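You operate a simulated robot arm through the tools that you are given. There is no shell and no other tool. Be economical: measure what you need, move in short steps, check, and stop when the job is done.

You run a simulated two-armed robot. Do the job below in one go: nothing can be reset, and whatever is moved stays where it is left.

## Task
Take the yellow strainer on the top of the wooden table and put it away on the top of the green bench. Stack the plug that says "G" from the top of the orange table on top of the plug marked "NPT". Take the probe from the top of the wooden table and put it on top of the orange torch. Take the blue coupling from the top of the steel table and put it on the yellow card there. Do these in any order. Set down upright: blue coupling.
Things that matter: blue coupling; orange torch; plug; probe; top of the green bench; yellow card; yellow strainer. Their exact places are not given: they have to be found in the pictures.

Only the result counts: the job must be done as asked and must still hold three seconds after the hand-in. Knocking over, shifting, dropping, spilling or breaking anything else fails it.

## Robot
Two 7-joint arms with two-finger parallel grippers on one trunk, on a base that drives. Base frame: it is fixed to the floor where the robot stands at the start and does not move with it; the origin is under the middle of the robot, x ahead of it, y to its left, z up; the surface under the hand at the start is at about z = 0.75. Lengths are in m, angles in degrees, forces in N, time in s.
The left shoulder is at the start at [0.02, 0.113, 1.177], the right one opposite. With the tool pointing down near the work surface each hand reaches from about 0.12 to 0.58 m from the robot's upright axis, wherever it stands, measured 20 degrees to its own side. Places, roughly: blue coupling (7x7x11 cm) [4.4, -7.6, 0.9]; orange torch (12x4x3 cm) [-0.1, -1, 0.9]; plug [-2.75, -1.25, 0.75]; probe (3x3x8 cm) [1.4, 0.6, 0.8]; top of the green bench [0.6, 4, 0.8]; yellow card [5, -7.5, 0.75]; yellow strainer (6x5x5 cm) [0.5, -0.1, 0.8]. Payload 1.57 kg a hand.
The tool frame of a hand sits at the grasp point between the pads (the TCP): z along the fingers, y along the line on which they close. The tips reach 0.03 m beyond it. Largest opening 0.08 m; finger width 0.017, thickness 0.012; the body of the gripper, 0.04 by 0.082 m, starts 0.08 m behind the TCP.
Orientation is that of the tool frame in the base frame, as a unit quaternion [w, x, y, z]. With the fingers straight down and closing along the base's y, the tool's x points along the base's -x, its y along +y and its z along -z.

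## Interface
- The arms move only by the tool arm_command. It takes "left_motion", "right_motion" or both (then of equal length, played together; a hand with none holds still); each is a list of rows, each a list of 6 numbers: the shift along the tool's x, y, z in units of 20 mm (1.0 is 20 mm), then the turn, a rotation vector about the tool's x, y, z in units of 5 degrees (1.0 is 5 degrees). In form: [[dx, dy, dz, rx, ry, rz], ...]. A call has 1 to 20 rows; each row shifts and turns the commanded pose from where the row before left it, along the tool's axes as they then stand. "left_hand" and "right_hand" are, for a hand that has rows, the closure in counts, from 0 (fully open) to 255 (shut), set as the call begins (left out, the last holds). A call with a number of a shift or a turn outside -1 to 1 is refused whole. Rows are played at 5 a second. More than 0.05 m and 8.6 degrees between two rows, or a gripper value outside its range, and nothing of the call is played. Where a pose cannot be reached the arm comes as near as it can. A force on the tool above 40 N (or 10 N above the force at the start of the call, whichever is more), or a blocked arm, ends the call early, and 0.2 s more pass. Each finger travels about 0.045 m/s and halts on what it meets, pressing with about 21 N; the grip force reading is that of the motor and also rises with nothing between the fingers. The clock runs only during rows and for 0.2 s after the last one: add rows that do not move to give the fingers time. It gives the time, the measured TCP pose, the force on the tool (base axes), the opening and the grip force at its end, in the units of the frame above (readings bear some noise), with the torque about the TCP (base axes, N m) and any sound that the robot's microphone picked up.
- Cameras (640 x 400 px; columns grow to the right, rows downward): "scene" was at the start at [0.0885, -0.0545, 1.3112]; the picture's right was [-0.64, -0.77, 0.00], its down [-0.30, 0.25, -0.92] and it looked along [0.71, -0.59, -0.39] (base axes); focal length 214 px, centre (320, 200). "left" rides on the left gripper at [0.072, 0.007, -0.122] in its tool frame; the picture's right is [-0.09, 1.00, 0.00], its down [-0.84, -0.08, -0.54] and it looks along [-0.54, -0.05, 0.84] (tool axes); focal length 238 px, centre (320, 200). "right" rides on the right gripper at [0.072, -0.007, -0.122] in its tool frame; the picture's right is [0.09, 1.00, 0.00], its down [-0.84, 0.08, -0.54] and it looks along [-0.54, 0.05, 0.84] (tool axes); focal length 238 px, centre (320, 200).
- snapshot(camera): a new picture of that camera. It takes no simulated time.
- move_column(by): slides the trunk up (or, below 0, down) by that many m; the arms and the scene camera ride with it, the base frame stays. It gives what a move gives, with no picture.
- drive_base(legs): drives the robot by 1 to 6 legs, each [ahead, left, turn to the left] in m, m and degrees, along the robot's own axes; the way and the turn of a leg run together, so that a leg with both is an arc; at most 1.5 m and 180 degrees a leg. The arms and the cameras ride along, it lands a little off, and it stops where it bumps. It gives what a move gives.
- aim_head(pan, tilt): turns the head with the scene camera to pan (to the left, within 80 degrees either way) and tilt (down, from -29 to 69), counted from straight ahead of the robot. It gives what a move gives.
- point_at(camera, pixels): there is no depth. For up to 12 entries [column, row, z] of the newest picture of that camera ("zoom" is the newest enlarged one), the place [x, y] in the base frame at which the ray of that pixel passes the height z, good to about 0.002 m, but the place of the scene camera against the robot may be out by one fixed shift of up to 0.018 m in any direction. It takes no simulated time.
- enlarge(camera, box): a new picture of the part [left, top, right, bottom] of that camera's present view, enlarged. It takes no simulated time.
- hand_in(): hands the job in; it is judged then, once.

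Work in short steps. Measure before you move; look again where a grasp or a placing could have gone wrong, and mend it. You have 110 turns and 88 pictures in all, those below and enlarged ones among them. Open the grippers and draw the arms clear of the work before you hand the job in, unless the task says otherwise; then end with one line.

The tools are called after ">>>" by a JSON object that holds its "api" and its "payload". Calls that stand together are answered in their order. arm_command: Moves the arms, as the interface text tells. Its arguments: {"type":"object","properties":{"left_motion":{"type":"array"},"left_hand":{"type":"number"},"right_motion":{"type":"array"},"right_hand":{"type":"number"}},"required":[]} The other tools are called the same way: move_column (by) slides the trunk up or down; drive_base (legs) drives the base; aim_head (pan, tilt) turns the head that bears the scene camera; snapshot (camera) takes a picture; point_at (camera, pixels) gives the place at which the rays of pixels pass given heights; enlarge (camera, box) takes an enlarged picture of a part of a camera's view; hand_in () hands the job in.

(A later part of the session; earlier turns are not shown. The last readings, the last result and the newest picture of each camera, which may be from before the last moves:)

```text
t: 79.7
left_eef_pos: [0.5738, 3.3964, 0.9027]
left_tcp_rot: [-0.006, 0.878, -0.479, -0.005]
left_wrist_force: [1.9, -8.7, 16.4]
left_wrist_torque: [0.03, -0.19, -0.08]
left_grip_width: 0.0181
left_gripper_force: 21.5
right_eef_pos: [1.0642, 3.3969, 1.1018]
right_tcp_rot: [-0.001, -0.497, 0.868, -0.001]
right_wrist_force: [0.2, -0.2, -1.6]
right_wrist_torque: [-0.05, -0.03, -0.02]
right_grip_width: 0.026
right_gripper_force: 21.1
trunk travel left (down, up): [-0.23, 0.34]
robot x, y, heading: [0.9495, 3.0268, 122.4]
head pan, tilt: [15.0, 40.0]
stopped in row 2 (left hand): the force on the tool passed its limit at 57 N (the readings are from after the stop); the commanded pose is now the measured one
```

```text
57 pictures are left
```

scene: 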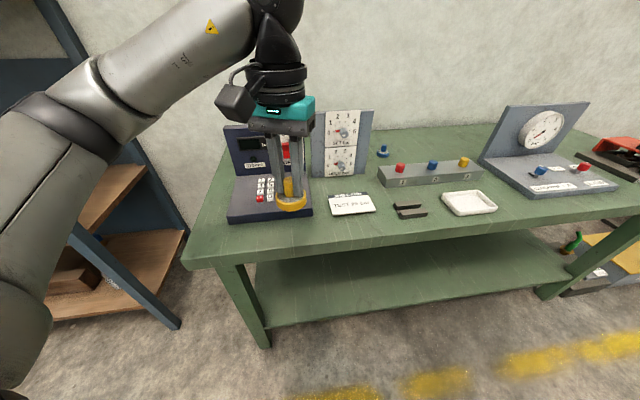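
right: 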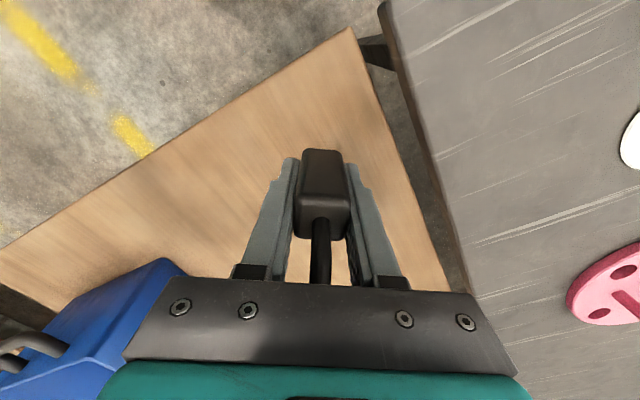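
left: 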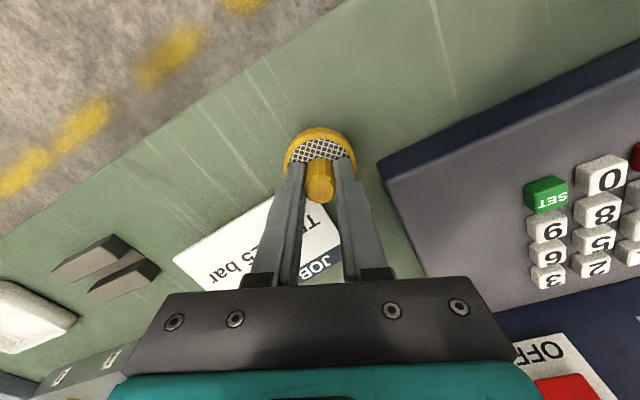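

Contact at TCP 0.903, so the bench top is at ~0.85. I relieve 1 mm, open partly, and rise.

>>> {"api": "arm_command", "payload": {"left_motion": [[0, 0, -0.07, 0, 0, 0], [0, 0, 0, 0, 0, 0]]}}

>>> {"api": "arm_command", "payload": {"left_motion": [[0, 0, 0, 0, 0, 0], [0, 0, 0, 0, 0, 0], [0, 0, 0, 0, 0, 0], [0, 0, -0.5, 0, 0, 0], [0, 0, -1, 0, 0, 0], [0, 0, -1, 0, 0, 0], [0, 0, -1, 0, 0, 0], [0, 0, -1, 0, 0, 0]], "left_hand": 120}}

>>> {"api": "snapshot", "payload": {"camera": "left"}}

```text
t: 80.3
left_eef_pos: [0.5741, 3.3973, 0.9025]
left_tcp_rot: [-0.007, 0.877, -0.48, -0.005]
left_wrist_force: [0.4, -2.6, 18.4]
left_wrist_torque: [0.44, -0.11, -0.04]
left_grip_width: 0.0175
left_gripper_force: 20.9
right_eef_pos: [1.0656, 3.3974, 1.1012]
right_tcp_rot: [-0.001, -0.497, 0.868, 0.001]
right_wrist_force: [-0.1, 0.0, -1.2]
right_wrist_torque: [0.05, 0.0, -0.01]
right_grip_width: 0.0259
right_gripper_force: 21.1
trunk travel left (down, up): [-0.23, 0.34]
robot x, y, heading: [0.9476, 3.0264, 122.2]
head pan, tilt: [15.0, 40.0]
```

```text
t: 82.1
left_eef_pos: [0.5727, 3.395, 0.9909]
left_tcp_rot: [-0.006, 0.877, -0.48, -0.005]
left_wrist_force: [-0.4, -0.1, -0.5]
left_wrist_torque: [0.02, 0.03, -0.03]
left_grip_width: 0.0423
left_gripper_force: 0.1
right_eef_pos: [1.0647, 3.3985, 1.1009]
right_tcp_rot: [-0.001, -0.497, 0.868, 0.0]
right_wrist_force: [-0.3, -0.8, -1.6]
right_wrist_torque: [0.03, 0.02, 0.0]
right_grip_width: 0.0259
right_gripper_force: 21.1
trunk travel left (down, up): [-0.23, 0.34]
robot x, y, heading: [0.9471, 3.0287, 122.7]
head pan, tilt: [15.0, 40.0]
```

```text
56 pictures are left
```

left: 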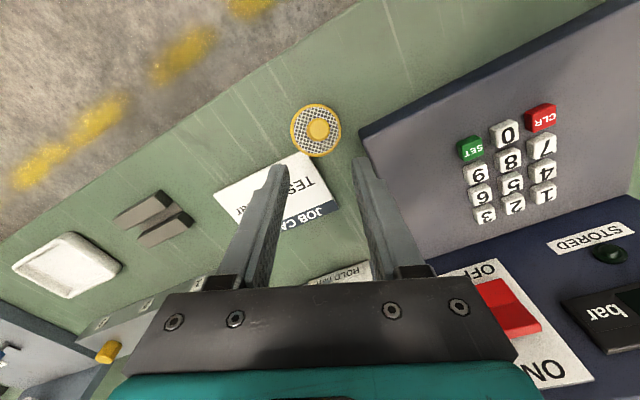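

The knob looks centred on the disc, which could be a tilt; I enlarge both views.

>>> {"api": "enlarge", "payload": {"camera": "left", "box": [256, 90, 384, 170]}}

>>> {"api": "enlarge", "payload": {"camera": "scene", "box": [270, 170, 398, 250]}}

```text
5.00 times, centred on (320, 130) of left
```

zoom: 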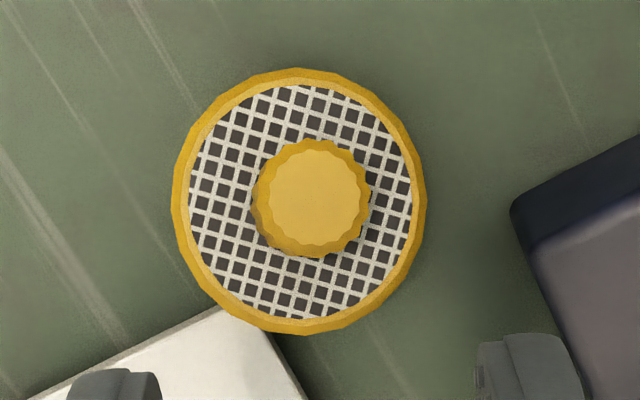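

```text
5.00 times, centred on (334, 210) of scene
```

zoom: 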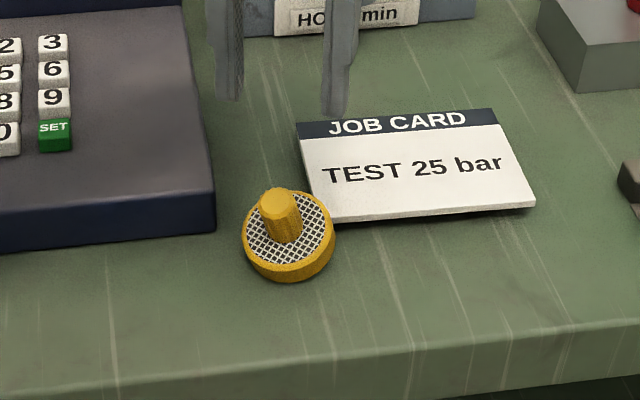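

The strainer rests tilted on the card's edge. I'll regrip it and move it about 4 cm away from the card; first measure the knob.

>>> {"api": "point_at", "payload": {"camera": "left", "pixels": [[319, 129, 0.89], [319, 130, 0.88], [316, 130, 0.86], [300, 152, 0.855], [360, 140, 0.86], [320, 40, 0.85], [340, 22, 0.85], [316, 130, 0.85]]}}

```text
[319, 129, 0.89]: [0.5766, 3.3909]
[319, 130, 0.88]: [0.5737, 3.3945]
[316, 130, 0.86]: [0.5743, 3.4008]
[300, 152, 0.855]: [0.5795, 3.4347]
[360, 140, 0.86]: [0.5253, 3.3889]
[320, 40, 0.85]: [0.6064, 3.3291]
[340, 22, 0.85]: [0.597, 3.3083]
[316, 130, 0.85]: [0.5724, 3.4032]
```

The knob is under the hand. I descend to 0.903, close, lift, shift 26 mm toward the robot, and check.

>>> {"api": "arm_command", "payload": {"left_motion": [[0, 0, 1, 0, 0, 0], [0, 0, 1, 0, 0, 0], [0, 0, 1, 0, 0, 0], [0, 0, 1, 0, 0, 0], [0, 0, 0.3, 0, 0, 0], [0, 0, 0, 0, 0, 0]]}}

>>> {"api": "arm_command", "payload": {"left_motion": [[0, 0, 0, 0, 0, 0], [0, 0, 0, 0, 0, 0], [0, 0, 0, 0, 0, 0], [0, 0, 0, 0, 0, 0], [0, 0, -0.5, 0, 0, 0], [0, 0, -1, 0, 0, 0], [0.7, 0, 0, 0, 0, 0], [0.6, 0, 0, 0, 0, 0], [0, 0, 0, 0, 0, 0]], "left_hand": 255}}

>>> {"api": "snapshot", "payload": {"camera": "left"}}

>>> {"api": "enlarge", "payload": {"camera": "scene", "box": [270, 170, 398, 250]}}

```text
t: 83.5
left_eef_pos: [0.572, 3.3981, 0.908]
left_tcp_rot: [-0.005, 0.878, -0.479, -0.004]
left_wrist_force: [-1.3, 0.0, 1.0]
left_wrist_torque: [-0.02, -0.01, -0.03]
left_grip_width: 0.0423
left_gripper_force: 0.1
right_eef_pos: [1.0653, 3.3978, 1.1016]
right_tcp_rot: [-0.001, -0.497, 0.868, 0.0]
right_wrist_force: [-0.3, -0.1, -0.5]
right_wrist_torque: [0.0, 0.01, -0.03]
right_grip_width: 0.0258
right_gripper_force: 20.9
trunk travel left (down, up): [-0.23, 0.34]
robot x, y, heading: [0.9466, 3.0261, 122.7]
head pan, tilt: [15.0, 40.0]
```

```text
t: 85.5
left_eef_pos: [0.5872, 3.3759, 0.9353]
left_tcp_rot: [-0.006, 0.878, -0.479, -0.004]
left_wrist_force: [0.2, 0.2, -1.5]
left_wrist_torque: [-0.04, 0.02, -0.05]
left_grip_width: 0.0177
left_gripper_force: 20.7
right_eef_pos: [1.0655, 3.3981, 1.1026]
right_tcp_rot: [-0.001, -0.497, 0.868, 0.0]
right_wrist_force: [-0.2, 0.5, -2.0]
right_wrist_torque: [0.0, 0.01, -0.03]
right_grip_width: 0.0256
right_gripper_force: 21.1
trunk travel left (down, up): [-0.23, 0.34]
robot x, y, heading: [0.9492, 3.0256, 122.6]
head pan, tilt: [15.0, 40.0]
```

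```text
53 pictures are left
```

left: 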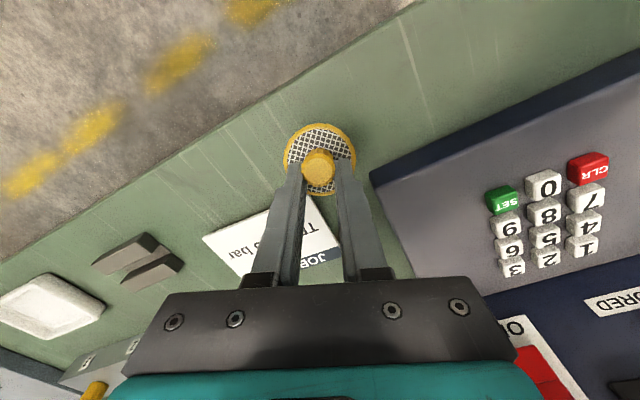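

```text
5.00 times, centred on (334, 210) of scene
```

zoom: 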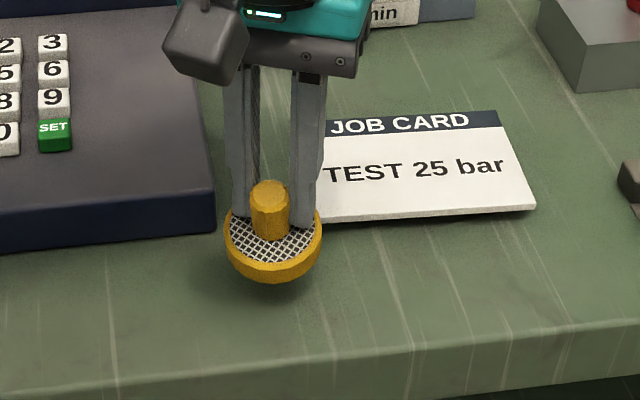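

It's held but tilted ~18° toward the robot. I level it by turning +18° about tool y, then lower slowly until contact.

>>> {"api": "arm_command", "payload": {"left_motion": [[0, 0, 0, 0, 1, 0], [0, 0, 0, 0, 1, 0], [0, 0, 0, 0, 1, 0], [0, 0, 0, 0, 0.6, 0], [0, 0, 0, 0, 0, 0]]}}

>>> {"api": "enlarge", "payload": {"camera": "scene", "box": [270, 170, 398, 250]}}

```text
t: 86.7
left_eef_pos: [0.5869, 3.374, 0.9355]
left_tcp_rot: [0.07, 0.867, -0.475, 0.134]
left_wrist_force: [-0.5, 0.1, -0.4]
left_wrist_torque: [-0.03, 0.03, 0.0]
left_grip_width: 0.0177
left_gripper_force: 20.6
right_eef_pos: [1.0657, 3.3984, 1.1015]
right_tcp_rot: [-0.001, -0.497, 0.868, -0.001]
right_wrist_force: [-0.4, -0.3, -2.0]
right_wrist_torque: [0.03, 0.03, 0.01]
right_grip_width: 0.0257
right_gripper_force: 21.1
trunk travel left (down, up): [-0.23, 0.34]
robot x, y, heading: [0.9475, 3.0254, 122.4]
head pan, tilt: [15.0, 40.0]
```

```text
5.00 times, centred on (334, 210) of scene
```

zoom: 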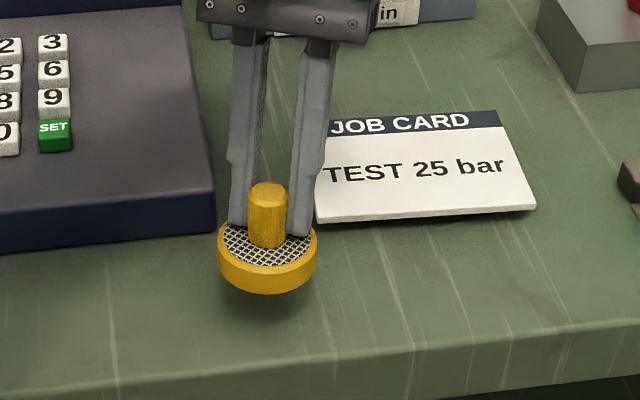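

Level now. I lower vertically in small steps until contact.

>>> {"api": "arm_command", "payload": {"left_motion": [[-0.31, 0, 0.95, 0, 0, 0], [-0.06, 0, 0.19, 0, 0, 0], [-0.06, 0, 0.19, 0, 0, 0], [-0.06, 0, 0.19, 0, 0, 0], [-0.03, 0, 0.095, 0, 0, 0], [-0.03, 0, 0.095, 0, 0, 0], [0, 0, 0, 0, 0, 0]]}}

>>> {"api": "enlarge", "payload": {"camera": "scene", "box": [270, 170, 398, 250]}}

```text
t: 88.3
left_eef_pos: [0.5883, 3.3749, 0.9001]
left_tcp_rot: [0.068, 0.867, -0.475, 0.133]
left_wrist_force: [-1.2, -0.2, 4.3]
left_wrist_torque: [0.08, 0.06, 0.0]
left_grip_width: 0.0177
left_gripper_force: 20.4
right_eef_pos: [1.0656, 3.3983, 1.1016]
right_tcp_rot: [0.0, -0.497, 0.868, 0.0]
right_wrist_force: [-0.6, -0.5, -1.4]
right_wrist_torque: [-0.02, -0.02, -0.01]
right_grip_width: 0.0258
right_gripper_force: 21.1
trunk travel left (down, up): [-0.23, 0.34]
robot x, y, heading: [0.9503, 3.0251, 122.4]
head pan, tilt: [15.0, 40.0]
```

```text
5.00 times, centred on (334, 210) of scene
```

zoom: 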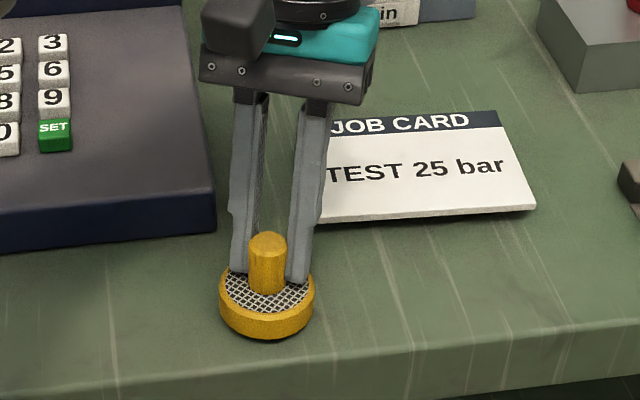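

Light contact (4 N) and clear of the card. I open and lift straight up, then level the hand.

>>> {"api": "arm_command", "payload": {"left_motion": [[0, 0, 0, 0, 0, 0], [0, 0, 0, 0, 0, 0], [0, 0, 0, 0, 0, 0], [0.16, 0, -0.48, 0, 0, 0], [0.31, 0, -0.95, 0, 0, 0], [0.31, 0, -0.95, 0, 0, 0], [0.31, 0, -0.95, 0, 0, 0], [0.31, 0, -0.95, 0, 0, 0], [0.31, 0, -0.95, 0, -1, 0], [0, 0, -1, 0, -1, 0], [0, 0, -1, 0, -1, 0], [0.5, 0, -1, 0, -0.6, 0], [1, 0, -1, 0, 0, 0], [1, 0, -1, 0, 0, 0], [1, 0, 0, 0, 0, 0], [1, 0, 0, 0, 0, 0]], "left_hand": 120}}

>>> {"api": "enlarge", "payload": {"camera": "scene", "box": [238, 160, 398, 260]}}

```text
t: 91.7
left_eef_pos: [0.6339, 3.3044, 1.11]
left_tcp_rot: [-0.005, 0.878, -0.479, -0.004]
left_wrist_force: [0.6, -0.1, -0.2]
left_wrist_torque: [-0.02, 0.0, 0.0]
left_grip_width: 0.0423
left_gripper_force: 0.1
right_eef_pos: [1.0646, 3.3982, 1.1019]
right_tcp_rot: [0.0, -0.497, 0.868, 0.0]
right_wrist_force: [-0.1, 0.6, -2.1]
right_wrist_torque: [0.04, -0.01, 0.01]
right_grip_width: 0.0259
right_gripper_force: 20.8
trunk travel left (down, up): [-0.23, 0.34]
robot x, y, heading: [0.9495, 3.0254, 122.6]
head pan, tilt: [15.0, 40.0]
```

```text
4.00 times, centred on (318, 210) of scene
```

zoom: 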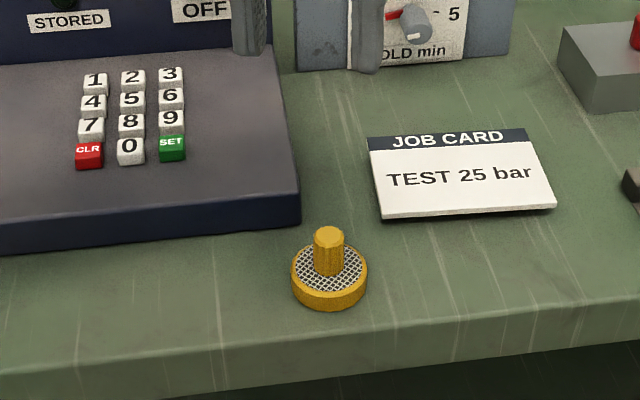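

The strainer stands upright on the bench. I head to the blue table with the probe, via the earlier corridor.

>>> {"api": "drive_base", "payload": {"legs": [[-0.42, 0.27, 0], [0, 0, -159.5], [-0.1, -1.365, 0], [0.62, -1.16, 0]]}}

>>> {"api": "aim_head", "payload": {"pan": -45, "tilt": 30}}

>>> {"api": "snapshot", "payload": {"camera": "scene"}}

```text
t: 114.0
left_eef_pos: [0.38, -0.0511, 1.1089]
left_tcp_rot: [0.005, 0.287, 0.958, -0.004]
left_wrist_force: [0.0, 0.5, 0.1]
left_wrist_torque: [0.0, 0.04, -0.01]
left_grip_width: 0.0424
left_gripper_force: 0.1
right_eef_pos: [0.0252, -0.311, 1.1014]
right_tcp_rot: [0.0, 0.746, 0.666, 0.001]
right_wrist_force: [0.2, 0.0, -1.4]
right_wrist_torque: [0.03, 0.02, 0.01]
right_grip_width: 0.0257
right_gripper_force: 21.2
trunk travel left (down, up): [-0.23, 0.34]
robot x, y, heading: [-0.0197, 0.0788, -33.4]
head pan, tilt: [15.0, 40.0]
```

```text
t: 115.3
left_eef_pos: [0.3803, -0.0506, 1.1093]
left_tcp_rot: [0.005, 0.287, 0.958, -0.004]
left_wrist_force: [-0.6, -0.7, -0.1]
left_wrist_torque: [0.02, -0.01, -0.01]
left_grip_width: 0.0423
left_gripper_force: 0.0
right_eef_pos: [0.0243, -0.3118, 1.1016]
right_tcp_rot: [0.0, 0.746, 0.666, 0.001]
right_wrist_force: [0.1, 0.4, -2.1]
right_wrist_torque: [-0.02, -0.01, -0.01]
right_grip_width: 0.0257
right_gripper_force: 21.1
trunk travel left (down, up): [-0.23, 0.34]
robot x, y, heading: [-0.019, 0.0785, -33.6]
head pan, tilt: [-45.0, 30.0]
```

```text
48 pictures are left
```

scene: 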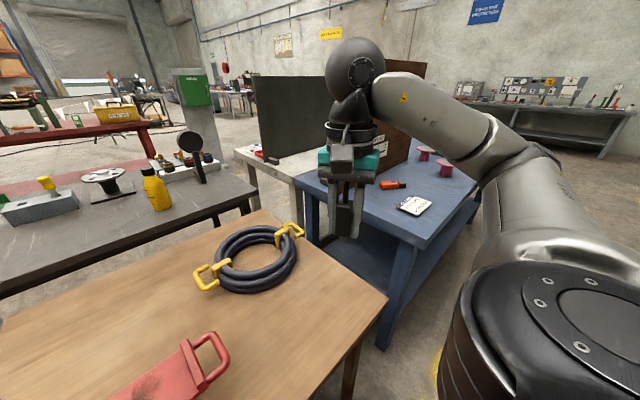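

The torch lies at (393,185) near the board on the blue table. I measure table corners and torch.

>>> {"api": "point_at", "payload": {"camera": "scene", "pixels": [[393, 188, 0.85], [393, 185, 0.88], [427, 246, 0.85], [295, 178, 0.85], [478, 186, 0.85], [381, 345, 0], [388, 298, 0.75], [415, 205, 0.86], [378, 210, 0.85]]}}

>>> {"api": "enlarge", "payload": {"camera": "scene", "box": [350, 140, 478, 220]}}

```text
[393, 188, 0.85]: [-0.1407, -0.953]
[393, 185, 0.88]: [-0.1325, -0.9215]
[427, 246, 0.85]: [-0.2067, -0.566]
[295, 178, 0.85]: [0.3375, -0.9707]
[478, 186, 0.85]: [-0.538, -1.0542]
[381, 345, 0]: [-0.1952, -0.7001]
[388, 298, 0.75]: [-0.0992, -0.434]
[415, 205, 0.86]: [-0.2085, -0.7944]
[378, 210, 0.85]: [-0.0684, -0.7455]
```

```text
5.00 times, centred on (414, 180) of scene
```

zoom: 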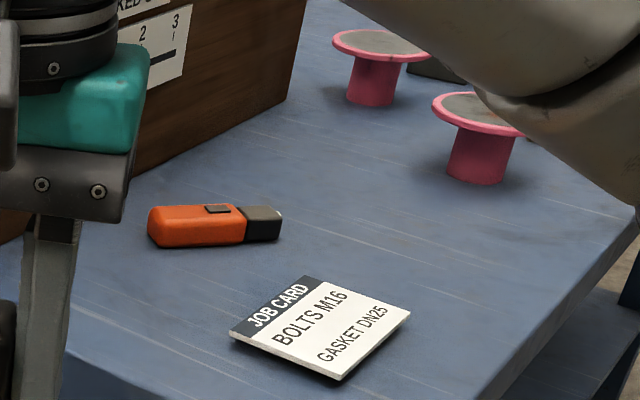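

Torch at about (-0.137,-0.94); I go round to the west side of the blue table, to about (-0.55,-0.62).

>>> {"api": "drive_base", "payload": {"legs": [[-0.32, -0.33, 0], [0.25, -0.53, 0], [0, 0, 16]]}}

>>> {"api": "aim_head", "payload": {"pan": -15, "tilt": 50}}

>>> {"api": "snapshot", "payload": {"camera": "scene"}}

```text
t: 122.0
left_eef_pos: [-0.132, -0.6217, 1.1081]
left_tcp_rot: [0.006, 0.143, 0.99, -0.003]
left_wrist_force: [-0.2, -0.6, -0.3]
left_wrist_torque: [0.01, 0.01, 0.0]
left_grip_width: 0.0424
left_gripper_force: 0.0
right_eef_pos: [-0.3978, -0.9744, 1.1019]
right_tcp_rot: [0.0, 0.64, 0.768, 0.0]
right_wrist_force: [-0.7, 0.0, -1.8]
right_wrist_torque: [-0.02, -0.02, 0.02]
right_grip_width: 0.0257
right_gripper_force: 21.2
trunk travel left (down, up): [-0.23, 0.34]
robot x, y, heading: [-0.5509, -0.6139, -16.8]
head pan, tilt: [-45.0, 30.0]
```

```text
t: 122.9
left_eef_pos: [-0.1312, -0.6218, 1.1095]
left_tcp_rot: [0.006, 0.144, 0.99, -0.004]
left_wrist_force: [0.1, -0.3, -0.6]
left_wrist_torque: [-0.01, 0.01, -0.01]
left_grip_width: 0.042
left_gripper_force: 0.0
right_eef_pos: [-0.3967, -0.9747, 1.1022]
right_tcp_rot: [0.0, 0.64, 0.768, 0.0]
right_wrist_force: [0.9, 0.9, -1.6]
right_wrist_torque: [0.03, -0.02, 0.01]
right_grip_width: 0.0259
right_gripper_force: 21.4
trunk travel left (down, up): [-0.23, 0.34]
robot x, y, heading: [-0.5512, -0.6168, -16.7]
head pan, tilt: [-15.0, 50.0]
```

```text
46 pictures are left
```

scene: 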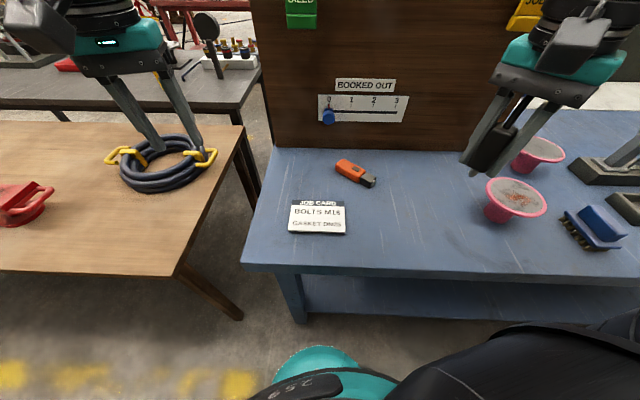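

I measure the torch and board base, to plan the hand's approach.

>>> {"api": "point_at", "payload": {"camera": "scene", "pixels": [[352, 172, 0.87], [338, 164, 0.87], [372, 182, 0.87], [275, 147, 0.85], [500, 150, 0.85], [346, 170, 0.88], [243, 265, 0.85], [320, 232, 0.85]]}}

>>> {"api": "enlarge", "payload": {"camera": "scene", "box": [300, 130, 428, 210]}}

```text
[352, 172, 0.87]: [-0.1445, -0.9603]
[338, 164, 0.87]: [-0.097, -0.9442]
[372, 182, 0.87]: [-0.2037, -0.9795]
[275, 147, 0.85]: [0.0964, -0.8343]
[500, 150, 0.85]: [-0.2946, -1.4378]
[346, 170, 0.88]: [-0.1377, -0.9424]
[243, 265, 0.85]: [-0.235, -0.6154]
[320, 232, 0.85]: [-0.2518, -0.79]
```

```text
5.00 times, centred on (364, 170) of scene
```

zoom: 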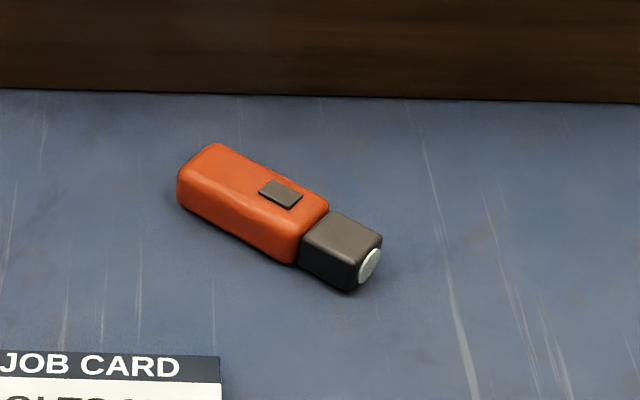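

The board is ~13 cm behind the torch. I turn the right tool so its camera faces the robot, and move over the orange body at z≈1.04.

>>> {"api": "arm_command", "payload": {"right_motion": [[0, 0, 0, 0, 0, -1], [0, 0, 0, 0, 0, -1], [0, 0, 0, 0, 0, -1], [0, 0, 0, 0, 0, -1], [0, 0, 0, 0, 0, -1], [0, 0, 0, 0, 0, -1], [0, 0, 0, 0, 0, -1], [0, 0, 0, 0, 0, -1], [0, 0, 0, 0, 0, -0.6], [-1, 0.93, 0, 0, 0, 0], [-1, 0.93, 0, 0, 0, 0], [-1, 0.93, 0, 0, 0, 0], [-1, 0.93, 0, 0, 0, 0], [-1, 0.93, 0, 0, 0, 0], [-1, 0.93, 0, 0, 0, 0], [-1, 0.93, 0, 0, 0, 0], [-1, 0.93, 1, 0, 0, 0], [-1, 0.93, 1, 0, 0, 0], [-1, 0.93, 1, 0, 0, 0], [0, 0, 0, 0, 0, 0]]}}

>>> {"api": "snapshot", "payload": {"camera": "right"}}

```text
t: 127.1
left_eef_pos: [-0.1311, -0.6226, 1.1096]
left_tcp_rot: [0.006, 0.144, 0.99, -0.003]
left_wrist_force: [-0.1, 0.0, 1.1]
left_wrist_torque: [0.01, -0.01, 0.01]
left_grip_width: 0.0426
left_gripper_force: 0.2
right_eef_pos: [-0.1234, -0.9462, 1.0407]
right_tcp_rot: [0.0, 0.315, 0.949, 0.0]
right_wrist_force: [-0.3, -0.2, -0.9]
right_wrist_torque: [0.01, 0.01, 0.01]
right_grip_width: 0.0259
right_gripper_force: 21.1
trunk travel left (down, up): [-0.23, 0.34]
robot x, y, heading: [-0.5553, -0.6155, -16.7]
head pan, tilt: [-15.0, 50.0]
```

```text
44 pictures are left
```

right: 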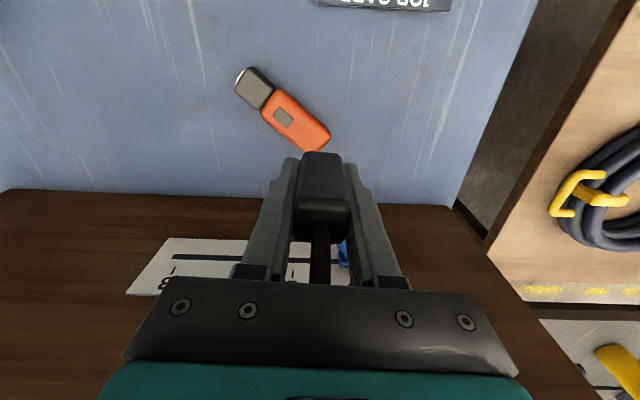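

I triangulate the torch between the right and scene views.

>>> {"api": "point_at", "payload": {"camera": "right", "pixels": [[284, 117, 0.86], [284, 117, 0.88], [284, 117, 0.9], [308, 125, 0.86], [308, 125, 0.88], [308, 125, 0.9], [328, 145, 0.84]]}}

>>> {"api": "point_at", "payload": {"camera": "zoom", "pixels": [[281, 194, 0.84], [281, 194, 0.86], [281, 194, 0.88], [281, 194, 0.9]]}}

>>> {"api": "enlarge", "payload": {"camera": "right", "box": [220, 60, 348, 140]}}

```text
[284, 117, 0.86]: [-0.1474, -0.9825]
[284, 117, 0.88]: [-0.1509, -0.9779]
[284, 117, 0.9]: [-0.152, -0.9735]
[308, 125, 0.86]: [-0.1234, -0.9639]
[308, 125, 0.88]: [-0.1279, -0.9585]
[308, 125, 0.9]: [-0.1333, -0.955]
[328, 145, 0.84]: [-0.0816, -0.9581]
```

```text
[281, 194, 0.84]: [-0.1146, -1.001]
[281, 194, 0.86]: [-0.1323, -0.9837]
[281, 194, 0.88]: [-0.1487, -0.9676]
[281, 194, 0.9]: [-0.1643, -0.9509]
```

```text
5.00 times, centred on (284, 100) of right
```

zoom: 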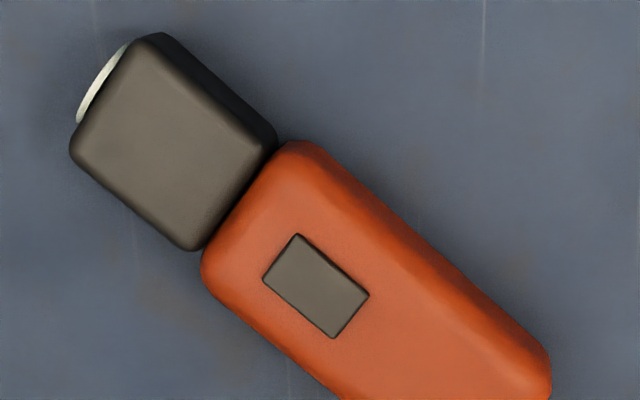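

>>> {"api": "point_at", "payload": {"camera": "right", "pixels": [[303, 130, 0.87], [303, 130, 0.88], [253, 88, 0.87], [330, 146, 0.85]]}}

```text
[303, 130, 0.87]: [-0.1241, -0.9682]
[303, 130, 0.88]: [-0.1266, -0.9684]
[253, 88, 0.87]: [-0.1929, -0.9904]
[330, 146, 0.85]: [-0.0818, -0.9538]
```

Target on the torch is about (-0.122,-0.967). I shift there and lower to TCP 0.94.

>>> {"api": "arm_command", "payload": {"right_motion": [[-0.68, -0.8, 0, 0, 0, 0], [0, 0, 1, 0, 0, 0], [0, 0, 1, 0, 0, 0], [0, 0, 1, 0, 0, 0], [0, 0, 1, 0, 0, 0], [0, 0, 1, 0, 0, 0], [0, 0, 0, 0, 0, 0]]}}

>>> {"api": "snapshot", "payload": {"camera": "right"}}

>>> {"api": "enlarge", "payload": {"camera": "scene", "box": [300, 130, 428, 210]}}

```text
t: 128.7
left_eef_pos: [-0.133, -0.6219, 1.1094]
left_tcp_rot: [0.006, 0.143, 0.99, -0.003]
left_wrist_force: [0.6, -0.4, 0.7]
left_wrist_torque: [-0.04, 0.03, -0.02]
left_grip_width: 0.0426
left_gripper_force: 0.0
right_eef_pos: [-0.1247, -0.9657, 0.9416]
right_tcp_rot: [0.0, 0.314, 0.949, 0.0]
right_wrist_force: [-0.4, 0.1, -1.2]
right_wrist_torque: [0.0, 0.02, -0.01]
right_grip_width: 0.026
right_gripper_force: 21.1
trunk travel left (down, up): [-0.23, 0.34]
robot x, y, heading: [-0.5531, -0.6158, -16.8]
head pan, tilt: [-15.0, 50.0]
```

```text
42 pictures are left
```

right: 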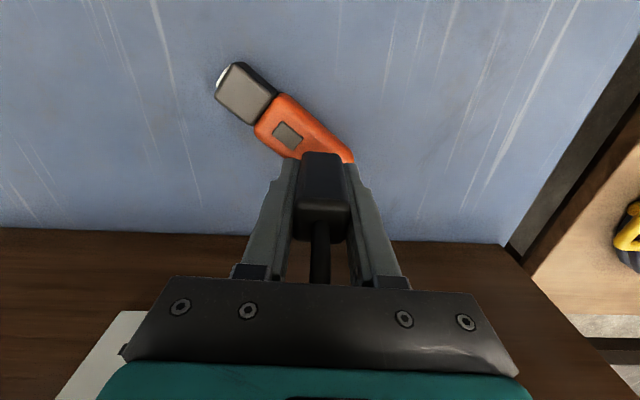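

```text
5.00 times, centred on (364, 170) of scene
```

zoom: 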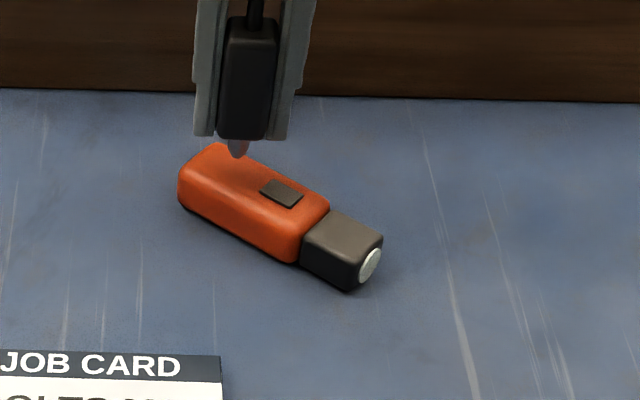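

The probe has a tapered tip. I compare the tip and the torch's centre line in the scene zoom.

>>> {"api": "point_at", "payload": {"camera": "zoom", "pixels": [[237, 157, 0.9], [281, 194, 0.875], [237, 168, 0.875], [230, 164, 0.875], [205, 150, 0.875], [281, 194, 0.88], [280, 252, 0.85], [190, 205, 0.85]]}}

>>> {"api": "point_at", "payload": {"camera": "right", "pixels": [[288, 135, 0.875], [288, 135, 0.88], [320, 163, 0.875], [320, 150, 0.875], [245, 93, 0.875], [352, 160, 0.86]]}}

```text
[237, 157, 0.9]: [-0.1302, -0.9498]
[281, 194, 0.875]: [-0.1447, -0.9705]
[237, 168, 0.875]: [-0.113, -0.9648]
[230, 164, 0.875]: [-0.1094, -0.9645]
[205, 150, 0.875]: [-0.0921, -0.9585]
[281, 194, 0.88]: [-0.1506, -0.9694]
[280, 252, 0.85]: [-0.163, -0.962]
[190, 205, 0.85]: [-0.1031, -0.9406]
```

```text
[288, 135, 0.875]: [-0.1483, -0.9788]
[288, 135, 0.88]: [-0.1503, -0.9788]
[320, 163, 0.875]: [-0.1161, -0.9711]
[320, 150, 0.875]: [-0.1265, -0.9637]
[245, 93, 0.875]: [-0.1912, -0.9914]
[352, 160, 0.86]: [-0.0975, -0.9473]
```

Both views say the tip should move ~9 mm away from the robot. I shift and lower a further 15 mm, then check again.

>>> {"api": "arm_command", "payload": {"right_motion": [[-0.48, -0.14, 0, 0, 0, 0], [0, 0, 0.4, 0, 0, 0], [0, 0, 0.35, 0, 0, 0], [0, 0, 0, 0, 0, 0]]}}

>>> {"api": "enlarge", "payload": {"camera": "scene", "box": [316, 140, 380, 180]}}

```text
t: 129.7
left_eef_pos: [-0.133, -0.6224, 1.1102]
left_tcp_rot: [0.006, 0.143, 0.99, -0.004]
left_wrist_force: [1.1, -0.5, -0.4]
left_wrist_torque: [0.0, 0.0, -0.04]
left_grip_width: 0.0421
left_gripper_force: 0.0
right_eef_pos: [-0.118, -0.9752, 0.9258]
right_tcp_rot: [0.0, 0.314, 0.949, 0.0]
right_wrist_force: [0.4, -0.2, -1.7]
right_wrist_torque: [0.01, -0.04, 0.01]
right_grip_width: 0.026
right_gripper_force: 20.8
trunk travel left (down, up): [-0.23, 0.34]
robot x, y, heading: [-0.5525, -0.6144, -16.4]
head pan, tilt: [-15.0, 50.0]
```

```text
10.00 times, centred on (348, 160) of scene
```

zoom: 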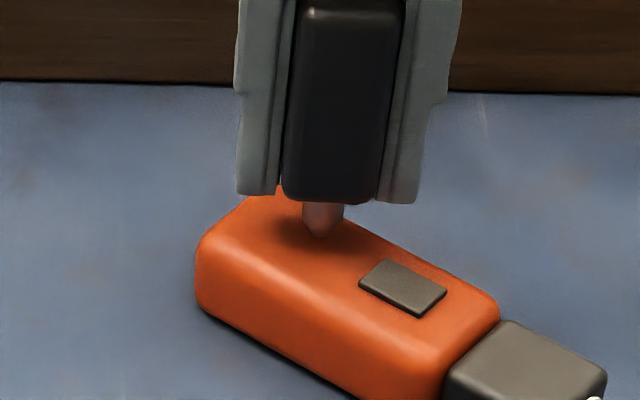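

Tip is nearly over the centre line. I lower in 2 mm steps until touch.

>>> {"api": "arm_command", "payload": {"right_motion": [[-0.1, 0, 0.1, 0, 0, 0], [0, 0, 0.1, 0, 0, 0], [0, 0, 0.1, 0, 0, 0], [0, 0, 0, 0, 0, 0]]}}

```text
t: 130.7
left_eef_pos: [-0.1331, -0.6224, 1.1089]
left_tcp_rot: [0.006, 0.144, 0.99, -0.004]
left_wrist_force: [-0.3, -0.3, -0.1]
left_wrist_torque: [0.02, 0.01, -0.02]
left_grip_width: 0.0423
left_gripper_force: 0.1
right_eef_pos: [-0.116, -0.9752, 0.9225]
right_tcp_rot: [0.001, 0.314, 0.95, 0.001]
right_wrist_force: [-0.1, -0.9, 5.4]
right_wrist_torque: [-0.01, 0.05, -0.04]
right_grip_width: 0.0257
right_gripper_force: 21.1
trunk travel left (down, up): [-0.23, 0.34]
robot x, y, heading: [-0.551, -0.617, -16.5]
head pan, tilt: [-15.0, 50.0]
```

Contact (5 N more) at TCP 0.9225. I open just a little as a guard and look.

>>> {"api": "arm_command", "payload": {"right_motion": [[0, 0, 0, 0, 0, 0], [0, 0, 0, 0, 0, 0], [0, 0, 0, 0, 0, 0], [0, 0, 0, 0, 0, 0], [0, 0, 0, 0, 0, 0]], "right_hand": 155}}

>>> {"api": "enlarge", "payload": {"camera": "scene", "box": [316, 140, 380, 180]}}

```text
t: 131.9
left_eef_pos: [-0.1308, -0.622, 1.1086]
left_tcp_rot: [0.006, 0.143, 0.99, -0.003]
left_wrist_force: [-0.4, -0.3, 0.4]
left_wrist_torque: [-0.03, 0.02, -0.01]
left_grip_width: 0.0425
left_gripper_force: 0.0
right_eef_pos: [-0.1167, -0.9762, 0.9204]
right_tcp_rot: [0.0, 0.313, 0.95, 0.0]
right_wrist_force: [-0.1, -0.4, -0.3]
right_wrist_torque: [0.0, 0.03, 0.01]
right_grip_width: 0.0313
right_gripper_force: 0.1
trunk travel left (down, up): [-0.23, 0.34]
robot x, y, heading: [-0.5531, -0.6144, -16.6]
head pan, tilt: [-15.0, 50.0]
```

```text
10.00 times, centred on (348, 160) of scene
```

zoom: 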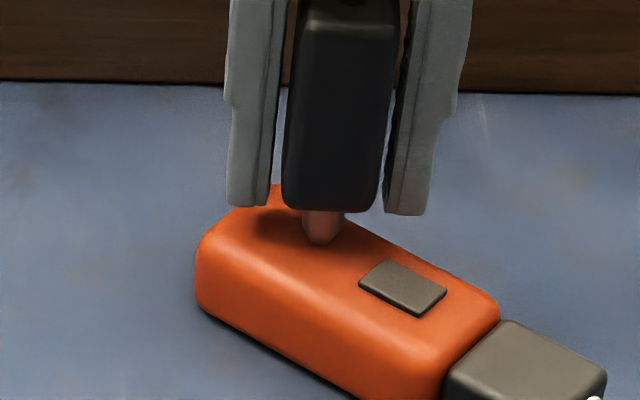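

It stands freely. I open more and withdraw straight up.

>>> {"api": "arm_command", "payload": {"right_motion": [[0, 0, 0, 0, 0, 0], [0, 0, 0, 0, 0, 0], [0, 0, -0.5, 0, 0, 0], [0, 0, -1, 0, 0, 0], [0, 0, -1, 0, 0, 0], [0, 0, -1, 0, 0, 0], [0, 0, -1, 0, 0, 0], [0, 0, -1, 0, 0, 0], [0, 0, -1, 0, 0, 0], [0, 0, -1, 0, 0, 0], [0.5, -0.5, -1, 0, 0, 0], [1, -1, -1, 0, 0, 0], [1, -1, 0, 0, 0, 0], [1, -1, 0, 0, 0, 0], [1, -1, 0, 0, 0, 0]], "right_hand": 60}}

>>> {"api": "enlarge", "payload": {"camera": "scene", "box": [300, 110, 428, 190]}}

```text
t: 135.1
left_eef_pos: [-0.1332, -0.623, 1.1094]
left_tcp_rot: [0.005, 0.143, 0.99, -0.004]
left_wrist_force: [-0.9, -0.1, 0.2]
left_wrist_torque: [0.03, -0.02, 0.02]
left_grip_width: 0.0424
left_gripper_force: 0.1
right_eef_pos: [-0.2464, -0.9942, 1.1126]
right_tcp_rot: [0.0, 0.314, 0.949, 0.0]
right_wrist_force: [-0.1, 0.1, -0.7]
right_wrist_torque: [0.0, 0.0, 0.03]
right_grip_width: 0.0609
right_gripper_force: 0.0
trunk travel left (down, up): [-0.23, 0.34]
robot x, y, heading: [-0.5574, -0.6196, -16.6]
head pan, tilt: [-15.0, 50.0]
```

```text
5.00 times, centred on (364, 150) of scene
```

zoom: 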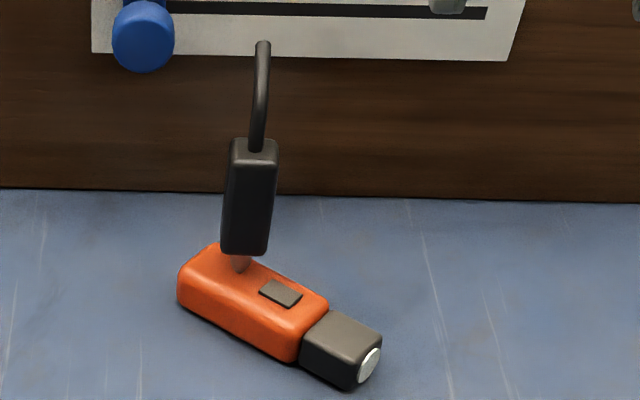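

The probe stands on the torch. I back off and turn to look west for the orange table.

>>> {"api": "drive_base", "payload": {"legs": [[-0.3, 0, 0], [0, 0, -140]]}}

>>> {"api": "aim_head", "payload": {"pan": -10, "tilt": 22}}

>>> {"api": "snapshot", "payload": {"camera": "scene"}}

```text
t: 143.0
left_eef_pos: [-1.1824, -0.7807, 1.1107]
left_tcp_rot: [-0.001, 0.983, 0.184, -0.006]
left_wrist_force: [-0.5, -0.5, 0.4]
left_wrist_torque: [0.01, 0.01, 0.0]
left_grip_width: 0.0423
left_gripper_force: 0.0
right_eef_pos: [-1.3223, -0.4168, 1.113]
right_tcp_rot: [0.0, 1.0, 0.01, 0.0]
right_wrist_force: [-0.2, 0.1, 0.6]
right_wrist_torque: [-0.02, 0.01, 0.0]
right_grip_width: 0.0611
right_gripper_force: 0.0
trunk travel left (down, up): [-0.23, 0.34]
robot x, y, heading: [-0.8507, -0.5243, -158.7]
head pan, tilt: [-15.0, 50.0]
```

```text
t: 143.9
left_eef_pos: [-1.1834, -0.7796, 1.1096]
left_tcp_rot: [-0.002, 0.983, 0.184, -0.007]
left_wrist_force: [0.2, 0.4, 0.2]
left_wrist_torque: [-0.01, -0.02, 0.0]
left_grip_width: 0.0425
left_gripper_force: 0.1
right_eef_pos: [-1.3221, -0.418, 1.1126]
right_tcp_rot: [0.0, 1.0, 0.01, 0.0]
right_wrist_force: [0.1, -0.4, 0.3]
right_wrist_torque: [-0.01, 0.0, 0.02]
right_grip_width: 0.0613
right_gripper_force: 0.1
trunk travel left (down, up): [-0.23, 0.34]
robot x, y, heading: [-0.8467, -0.5294, -159.0]
head pan, tilt: [-10.0, 22.0]
```

```text
37 pictures are left
```

scene: 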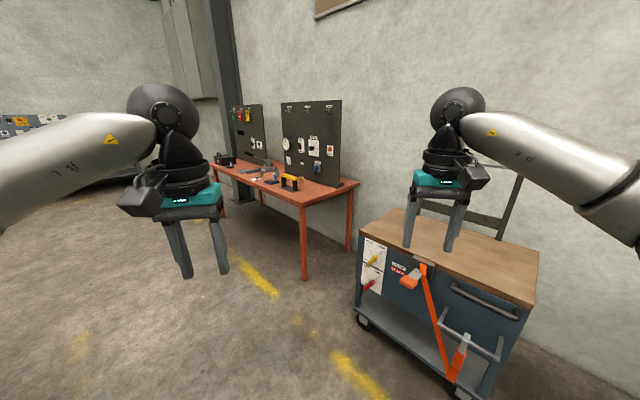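

The orange table is at (280,185), cart to the right. I measure corners.

>>> {"api": "point_at", "payload": {"camera": "scene", "pixels": [[302, 205, 0.75], [358, 184, 0.75], [215, 167, 0.75], [305, 279, 0], [225, 217, 0], [352, 325, 0], [362, 240, 0.8], [415, 210, 0.8]]}}

>>> {"api": "enlarge", "payload": {"camera": "scene", "box": [200, 140, 360, 240]}}

```text
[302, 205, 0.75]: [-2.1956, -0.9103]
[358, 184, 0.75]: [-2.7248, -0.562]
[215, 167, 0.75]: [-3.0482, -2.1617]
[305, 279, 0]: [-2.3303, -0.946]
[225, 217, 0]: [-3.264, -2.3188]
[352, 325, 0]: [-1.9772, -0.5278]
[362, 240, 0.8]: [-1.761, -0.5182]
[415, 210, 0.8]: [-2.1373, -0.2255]
```

```text
4.00 times, centred on (280, 190) of scene
```

zoom: 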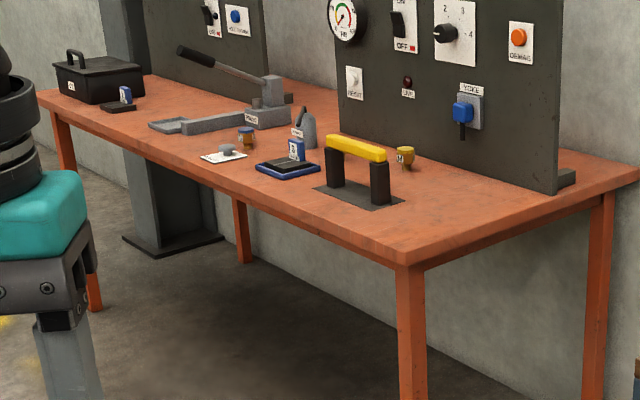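

I drive to the front of the orange table and turn to face it.

>>> {"api": "drive_base", "payload": {"legs": [[0.7, 0.5, 0], [0.5, 0.15, 0], [0, 0, -55]]}}

>>> {"api": "aim_head", "payload": {"pan": 0, "tilt": 35}}

>>> {"api": "snapshot", "payload": {"camera": "scene"}}

```text
t: 153.6
left_eef_pos: [-2.1346, -1.4244, 1.1103]
left_tcp_rot: [-0.006, 0.958, -0.287, -0.005]
left_wrist_force: [-0.4, -1.3, 0.0]
left_wrist_torque: [0.02, -0.02, -0.01]
left_grip_width: 0.0422
left_gripper_force: 0.2
right_eef_pos: [-1.9201, -1.1008, 1.1108]
right_tcp_rot: [0.001, 0.894, -0.449, 0.0]
right_wrist_force: [0.7, 0.1, 0.1]
right_wrist_torque: [-0.02, -0.02, -0.02]
right_grip_width: 0.061
right_gripper_force: 0.1
trunk travel left (down, up): [-0.23, 0.34]
robot x, y, heading: [-1.7348, -1.5504, 146.3]
head pan, tilt: [-10.0, 22.0]
```

```text
t: 154.3
left_eef_pos: [-2.1343, -1.4239, 1.1093]
left_tcp_rot: [-0.004, 0.958, -0.287, -0.005]
left_wrist_force: [0.3, -0.2, -0.6]
left_wrist_torque: [0.0, -0.02, -0.01]
left_grip_width: 0.0424
left_gripper_force: 0.0
right_eef_pos: [-1.9204, -1.1003, 1.1123]
right_tcp_rot: [0.001, 0.894, -0.449, 0.0]
right_wrist_force: [0.7, 0.4, 1.2]
right_wrist_torque: [-0.05, -0.04, 0.01]
right_grip_width: 0.0613
right_gripper_force: 0.0
trunk travel left (down, up): [-0.23, 0.34]
robot x, y, heading: [-1.7319, -1.5494, 146.6]
head pan, tilt: [0.0, 35.0]
```

```text
35 pictures are left
```

scene: 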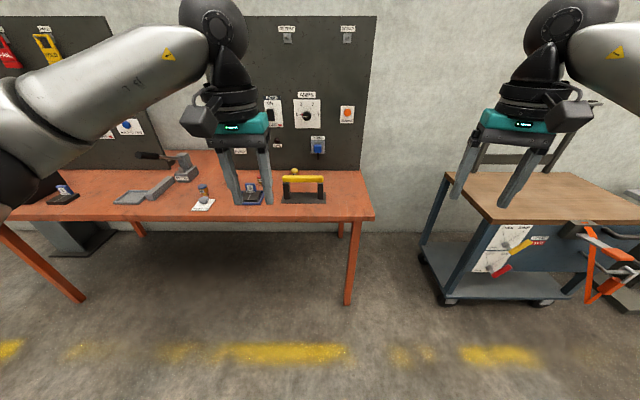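

I measure the item positions and enlarge that area.

>>> {"api": "point_at", "payload": {"camera": "scene", "pixels": [[203, 205, 0.75], [252, 202, 0.75], [297, 180, 0.75], [374, 217, 0.75], [60, 200, 0.75], [5, 217, 0.75], [130, 200, 0.75]]}}

>>> {"api": "enlarge", "payload": {"camera": "scene", "box": [180, 150, 308, 230]}}

```text
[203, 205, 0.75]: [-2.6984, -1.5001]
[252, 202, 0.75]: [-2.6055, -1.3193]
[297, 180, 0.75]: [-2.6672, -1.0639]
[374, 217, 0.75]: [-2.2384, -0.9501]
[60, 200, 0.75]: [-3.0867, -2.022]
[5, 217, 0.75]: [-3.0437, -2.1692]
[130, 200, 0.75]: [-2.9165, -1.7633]
```

```text
5.00 times, centred on (244, 190) of scene
```

zoom: 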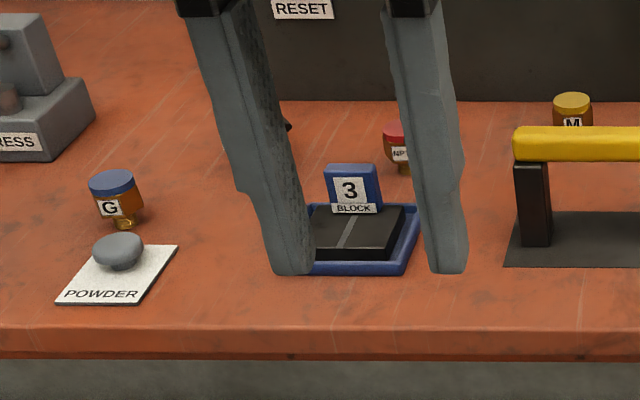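

The G plug (blue cap) is at (203,190), NPT (red cap) at (260,181). I measure them.

>>> {"api": "point_at", "payload": {"camera": "zoom", "pixels": [[122, 228, 0.75], [112, 180, 0.78], [404, 175, 0.75], [395, 130, 0.78], [117, 250, 0.77], [285, 125, 0.77]]}}

```text
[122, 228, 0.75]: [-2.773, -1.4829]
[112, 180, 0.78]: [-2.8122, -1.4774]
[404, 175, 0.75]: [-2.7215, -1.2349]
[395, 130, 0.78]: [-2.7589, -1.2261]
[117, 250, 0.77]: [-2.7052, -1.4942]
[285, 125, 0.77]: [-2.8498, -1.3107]
```

I drive so NPT is straight ahead and G to the left, within left-hand reach.

>>> {"api": "drive_base", "payload": {"legs": [[0.5, 0.285, 0]]}}

>>> {"api": "snapshot", "payload": {"camera": "left"}}

```text
t: 157.7
left_eef_pos: [-2.7309, -1.3708, 1.1087]
left_tcp_rot: [-0.004, 0.958, -0.287, -0.005]
left_wrist_force: [0.5, -0.3, 0.0]
left_wrist_torque: [-0.01, -0.02, 0.03]
left_grip_width: 0.0424
left_gripper_force: 0.1
right_eef_pos: [-2.5159, -1.047, 1.1121]
right_tcp_rot: [0.0, 0.893, -0.45, 0.0]
right_wrist_force: [-0.6, 0.1, -0.8]
right_wrist_torque: [0.05, 0.01, 0.04]
right_grip_width: 0.0614
right_gripper_force: 0.1
trunk travel left (down, up): [-0.23, 0.34]
robot x, y, heading: [-2.3339, -1.4977, 146.5]
head pan, tilt: [0.0, 35.0]
```

```text
33 pictures are left
```

left: 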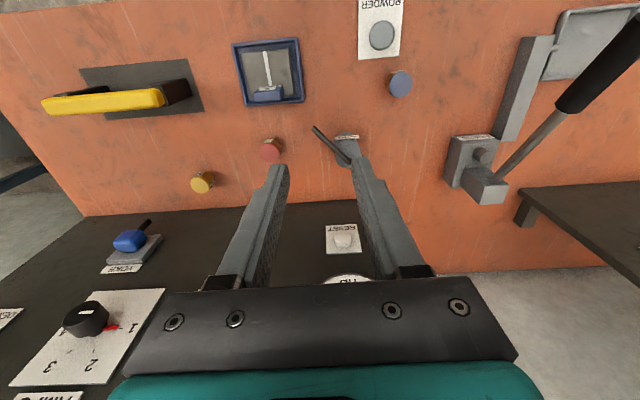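

G at (400,83), NPT at (270,150); I measure both at cap height.

>>> {"api": "point_at", "payload": {"camera": "left", "pixels": [[400, 84, 0.79], [400, 84, 0.77], [388, 84, 0.79], [412, 84, 0.79], [270, 150, 0.79], [270, 150, 0.77], [260, 150, 0.79], [281, 150, 0.79], [600, 70, 0.9], [500, 190, 0.85], [345, 145, 0.8], [310, 126, 0.82]]}}

>>> {"api": "enlarge", "payload": {"camera": "left", "box": [250, 60, 442, 180]}}

```text
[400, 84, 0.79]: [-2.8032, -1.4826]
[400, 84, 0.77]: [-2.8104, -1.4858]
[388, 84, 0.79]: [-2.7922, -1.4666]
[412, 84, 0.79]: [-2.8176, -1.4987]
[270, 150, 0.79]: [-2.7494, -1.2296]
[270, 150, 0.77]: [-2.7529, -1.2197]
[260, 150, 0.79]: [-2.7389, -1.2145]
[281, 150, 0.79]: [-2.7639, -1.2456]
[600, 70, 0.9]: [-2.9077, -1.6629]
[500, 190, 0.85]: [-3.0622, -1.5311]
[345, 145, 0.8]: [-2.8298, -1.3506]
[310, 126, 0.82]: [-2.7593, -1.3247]
```

```text
3.33 times, centred on (346, 120) of left
```

zoom: 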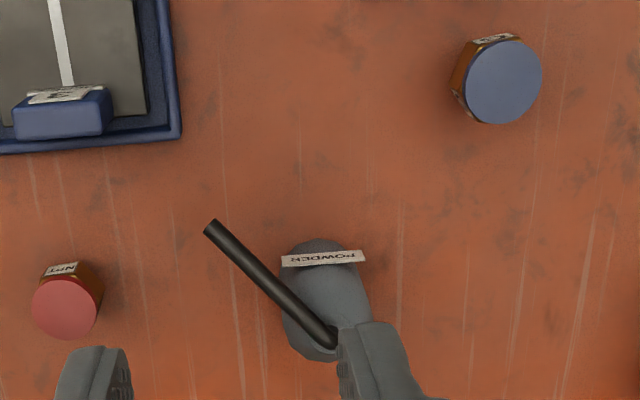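

I move the left hand over G and down to z≈0.93, fully open.

>>> {"api": "arm_command", "payload": {"left_motion": [[0, 1, 0, 0, 0, 0], [0, 1, 0, 0, 0, 0], [0, 1, 0, 0, 0, 0], [0, 1, 0, 0, 0, 0], [0, 1, 0, 0, 0, 0], [0, 1, 1, 0, 0, 0], [0, 0.7, 1, 0, 0, 0], [0, 0, 1, 0, 0, 0], [0, 0, 1, 0, 0, 0], [0, 0, 1, 0, 0, 0], [0, 0, 1, 0, 0, 0], [0, 0, 1, 0, 0, 0], [0, 0, 1, 0, 0, 0], [0, 0, 1, 0, 0, 0], [0, 0, 0, 0, 0, 0]], "left_hand": 0}}

>>> {"api": "enlarge", "payload": {"camera": "left", "box": [224, 60, 416, 180]}}

```text
t: 160.9
left_eef_pos: [-2.8048, -1.4821, 0.9288]
left_tcp_rot: [-0.004, 0.958, -0.287, -0.005]
left_wrist_force: [0.8, -0.5, 0.5]
left_wrist_torque: [0.01, 0.01, 0.0]
left_grip_width: 0.08
left_gripper_force: 0.1
right_eef_pos: [-2.5165, -1.0474, 1.1125]
right_tcp_rot: [0.0, 0.893, -0.45, 0.0]
right_wrist_force: [0.5, 0.1, 0.4]
right_wrist_torque: [0.0, -0.04, 0.01]
right_grip_width: 0.0612
right_gripper_force: 0.0
trunk travel left (down, up): [-0.23, 0.34]
robot x, y, heading: [-2.3307, -1.4996, 146.5]
head pan, tilt: [0.0, 35.0]
```

```text
3.33 times, centred on (320, 120) of left
```

zoom: 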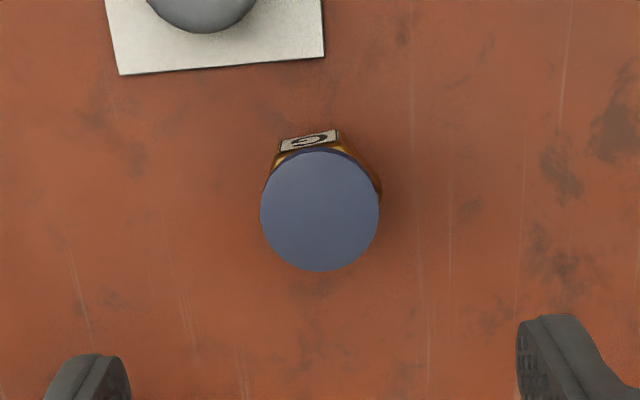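

>>> {"api": "point_at", "payload": {"camera": "zoom", "pixels": [[320, 212, 0.77], [320, 212, 0.78], [320, 212, 0.79], [320, 212, 0.8], [310, 140, 0.755]]}}

```text
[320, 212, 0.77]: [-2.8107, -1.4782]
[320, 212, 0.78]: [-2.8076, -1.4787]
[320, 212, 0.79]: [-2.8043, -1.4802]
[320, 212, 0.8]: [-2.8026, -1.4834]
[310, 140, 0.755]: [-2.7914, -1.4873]
```

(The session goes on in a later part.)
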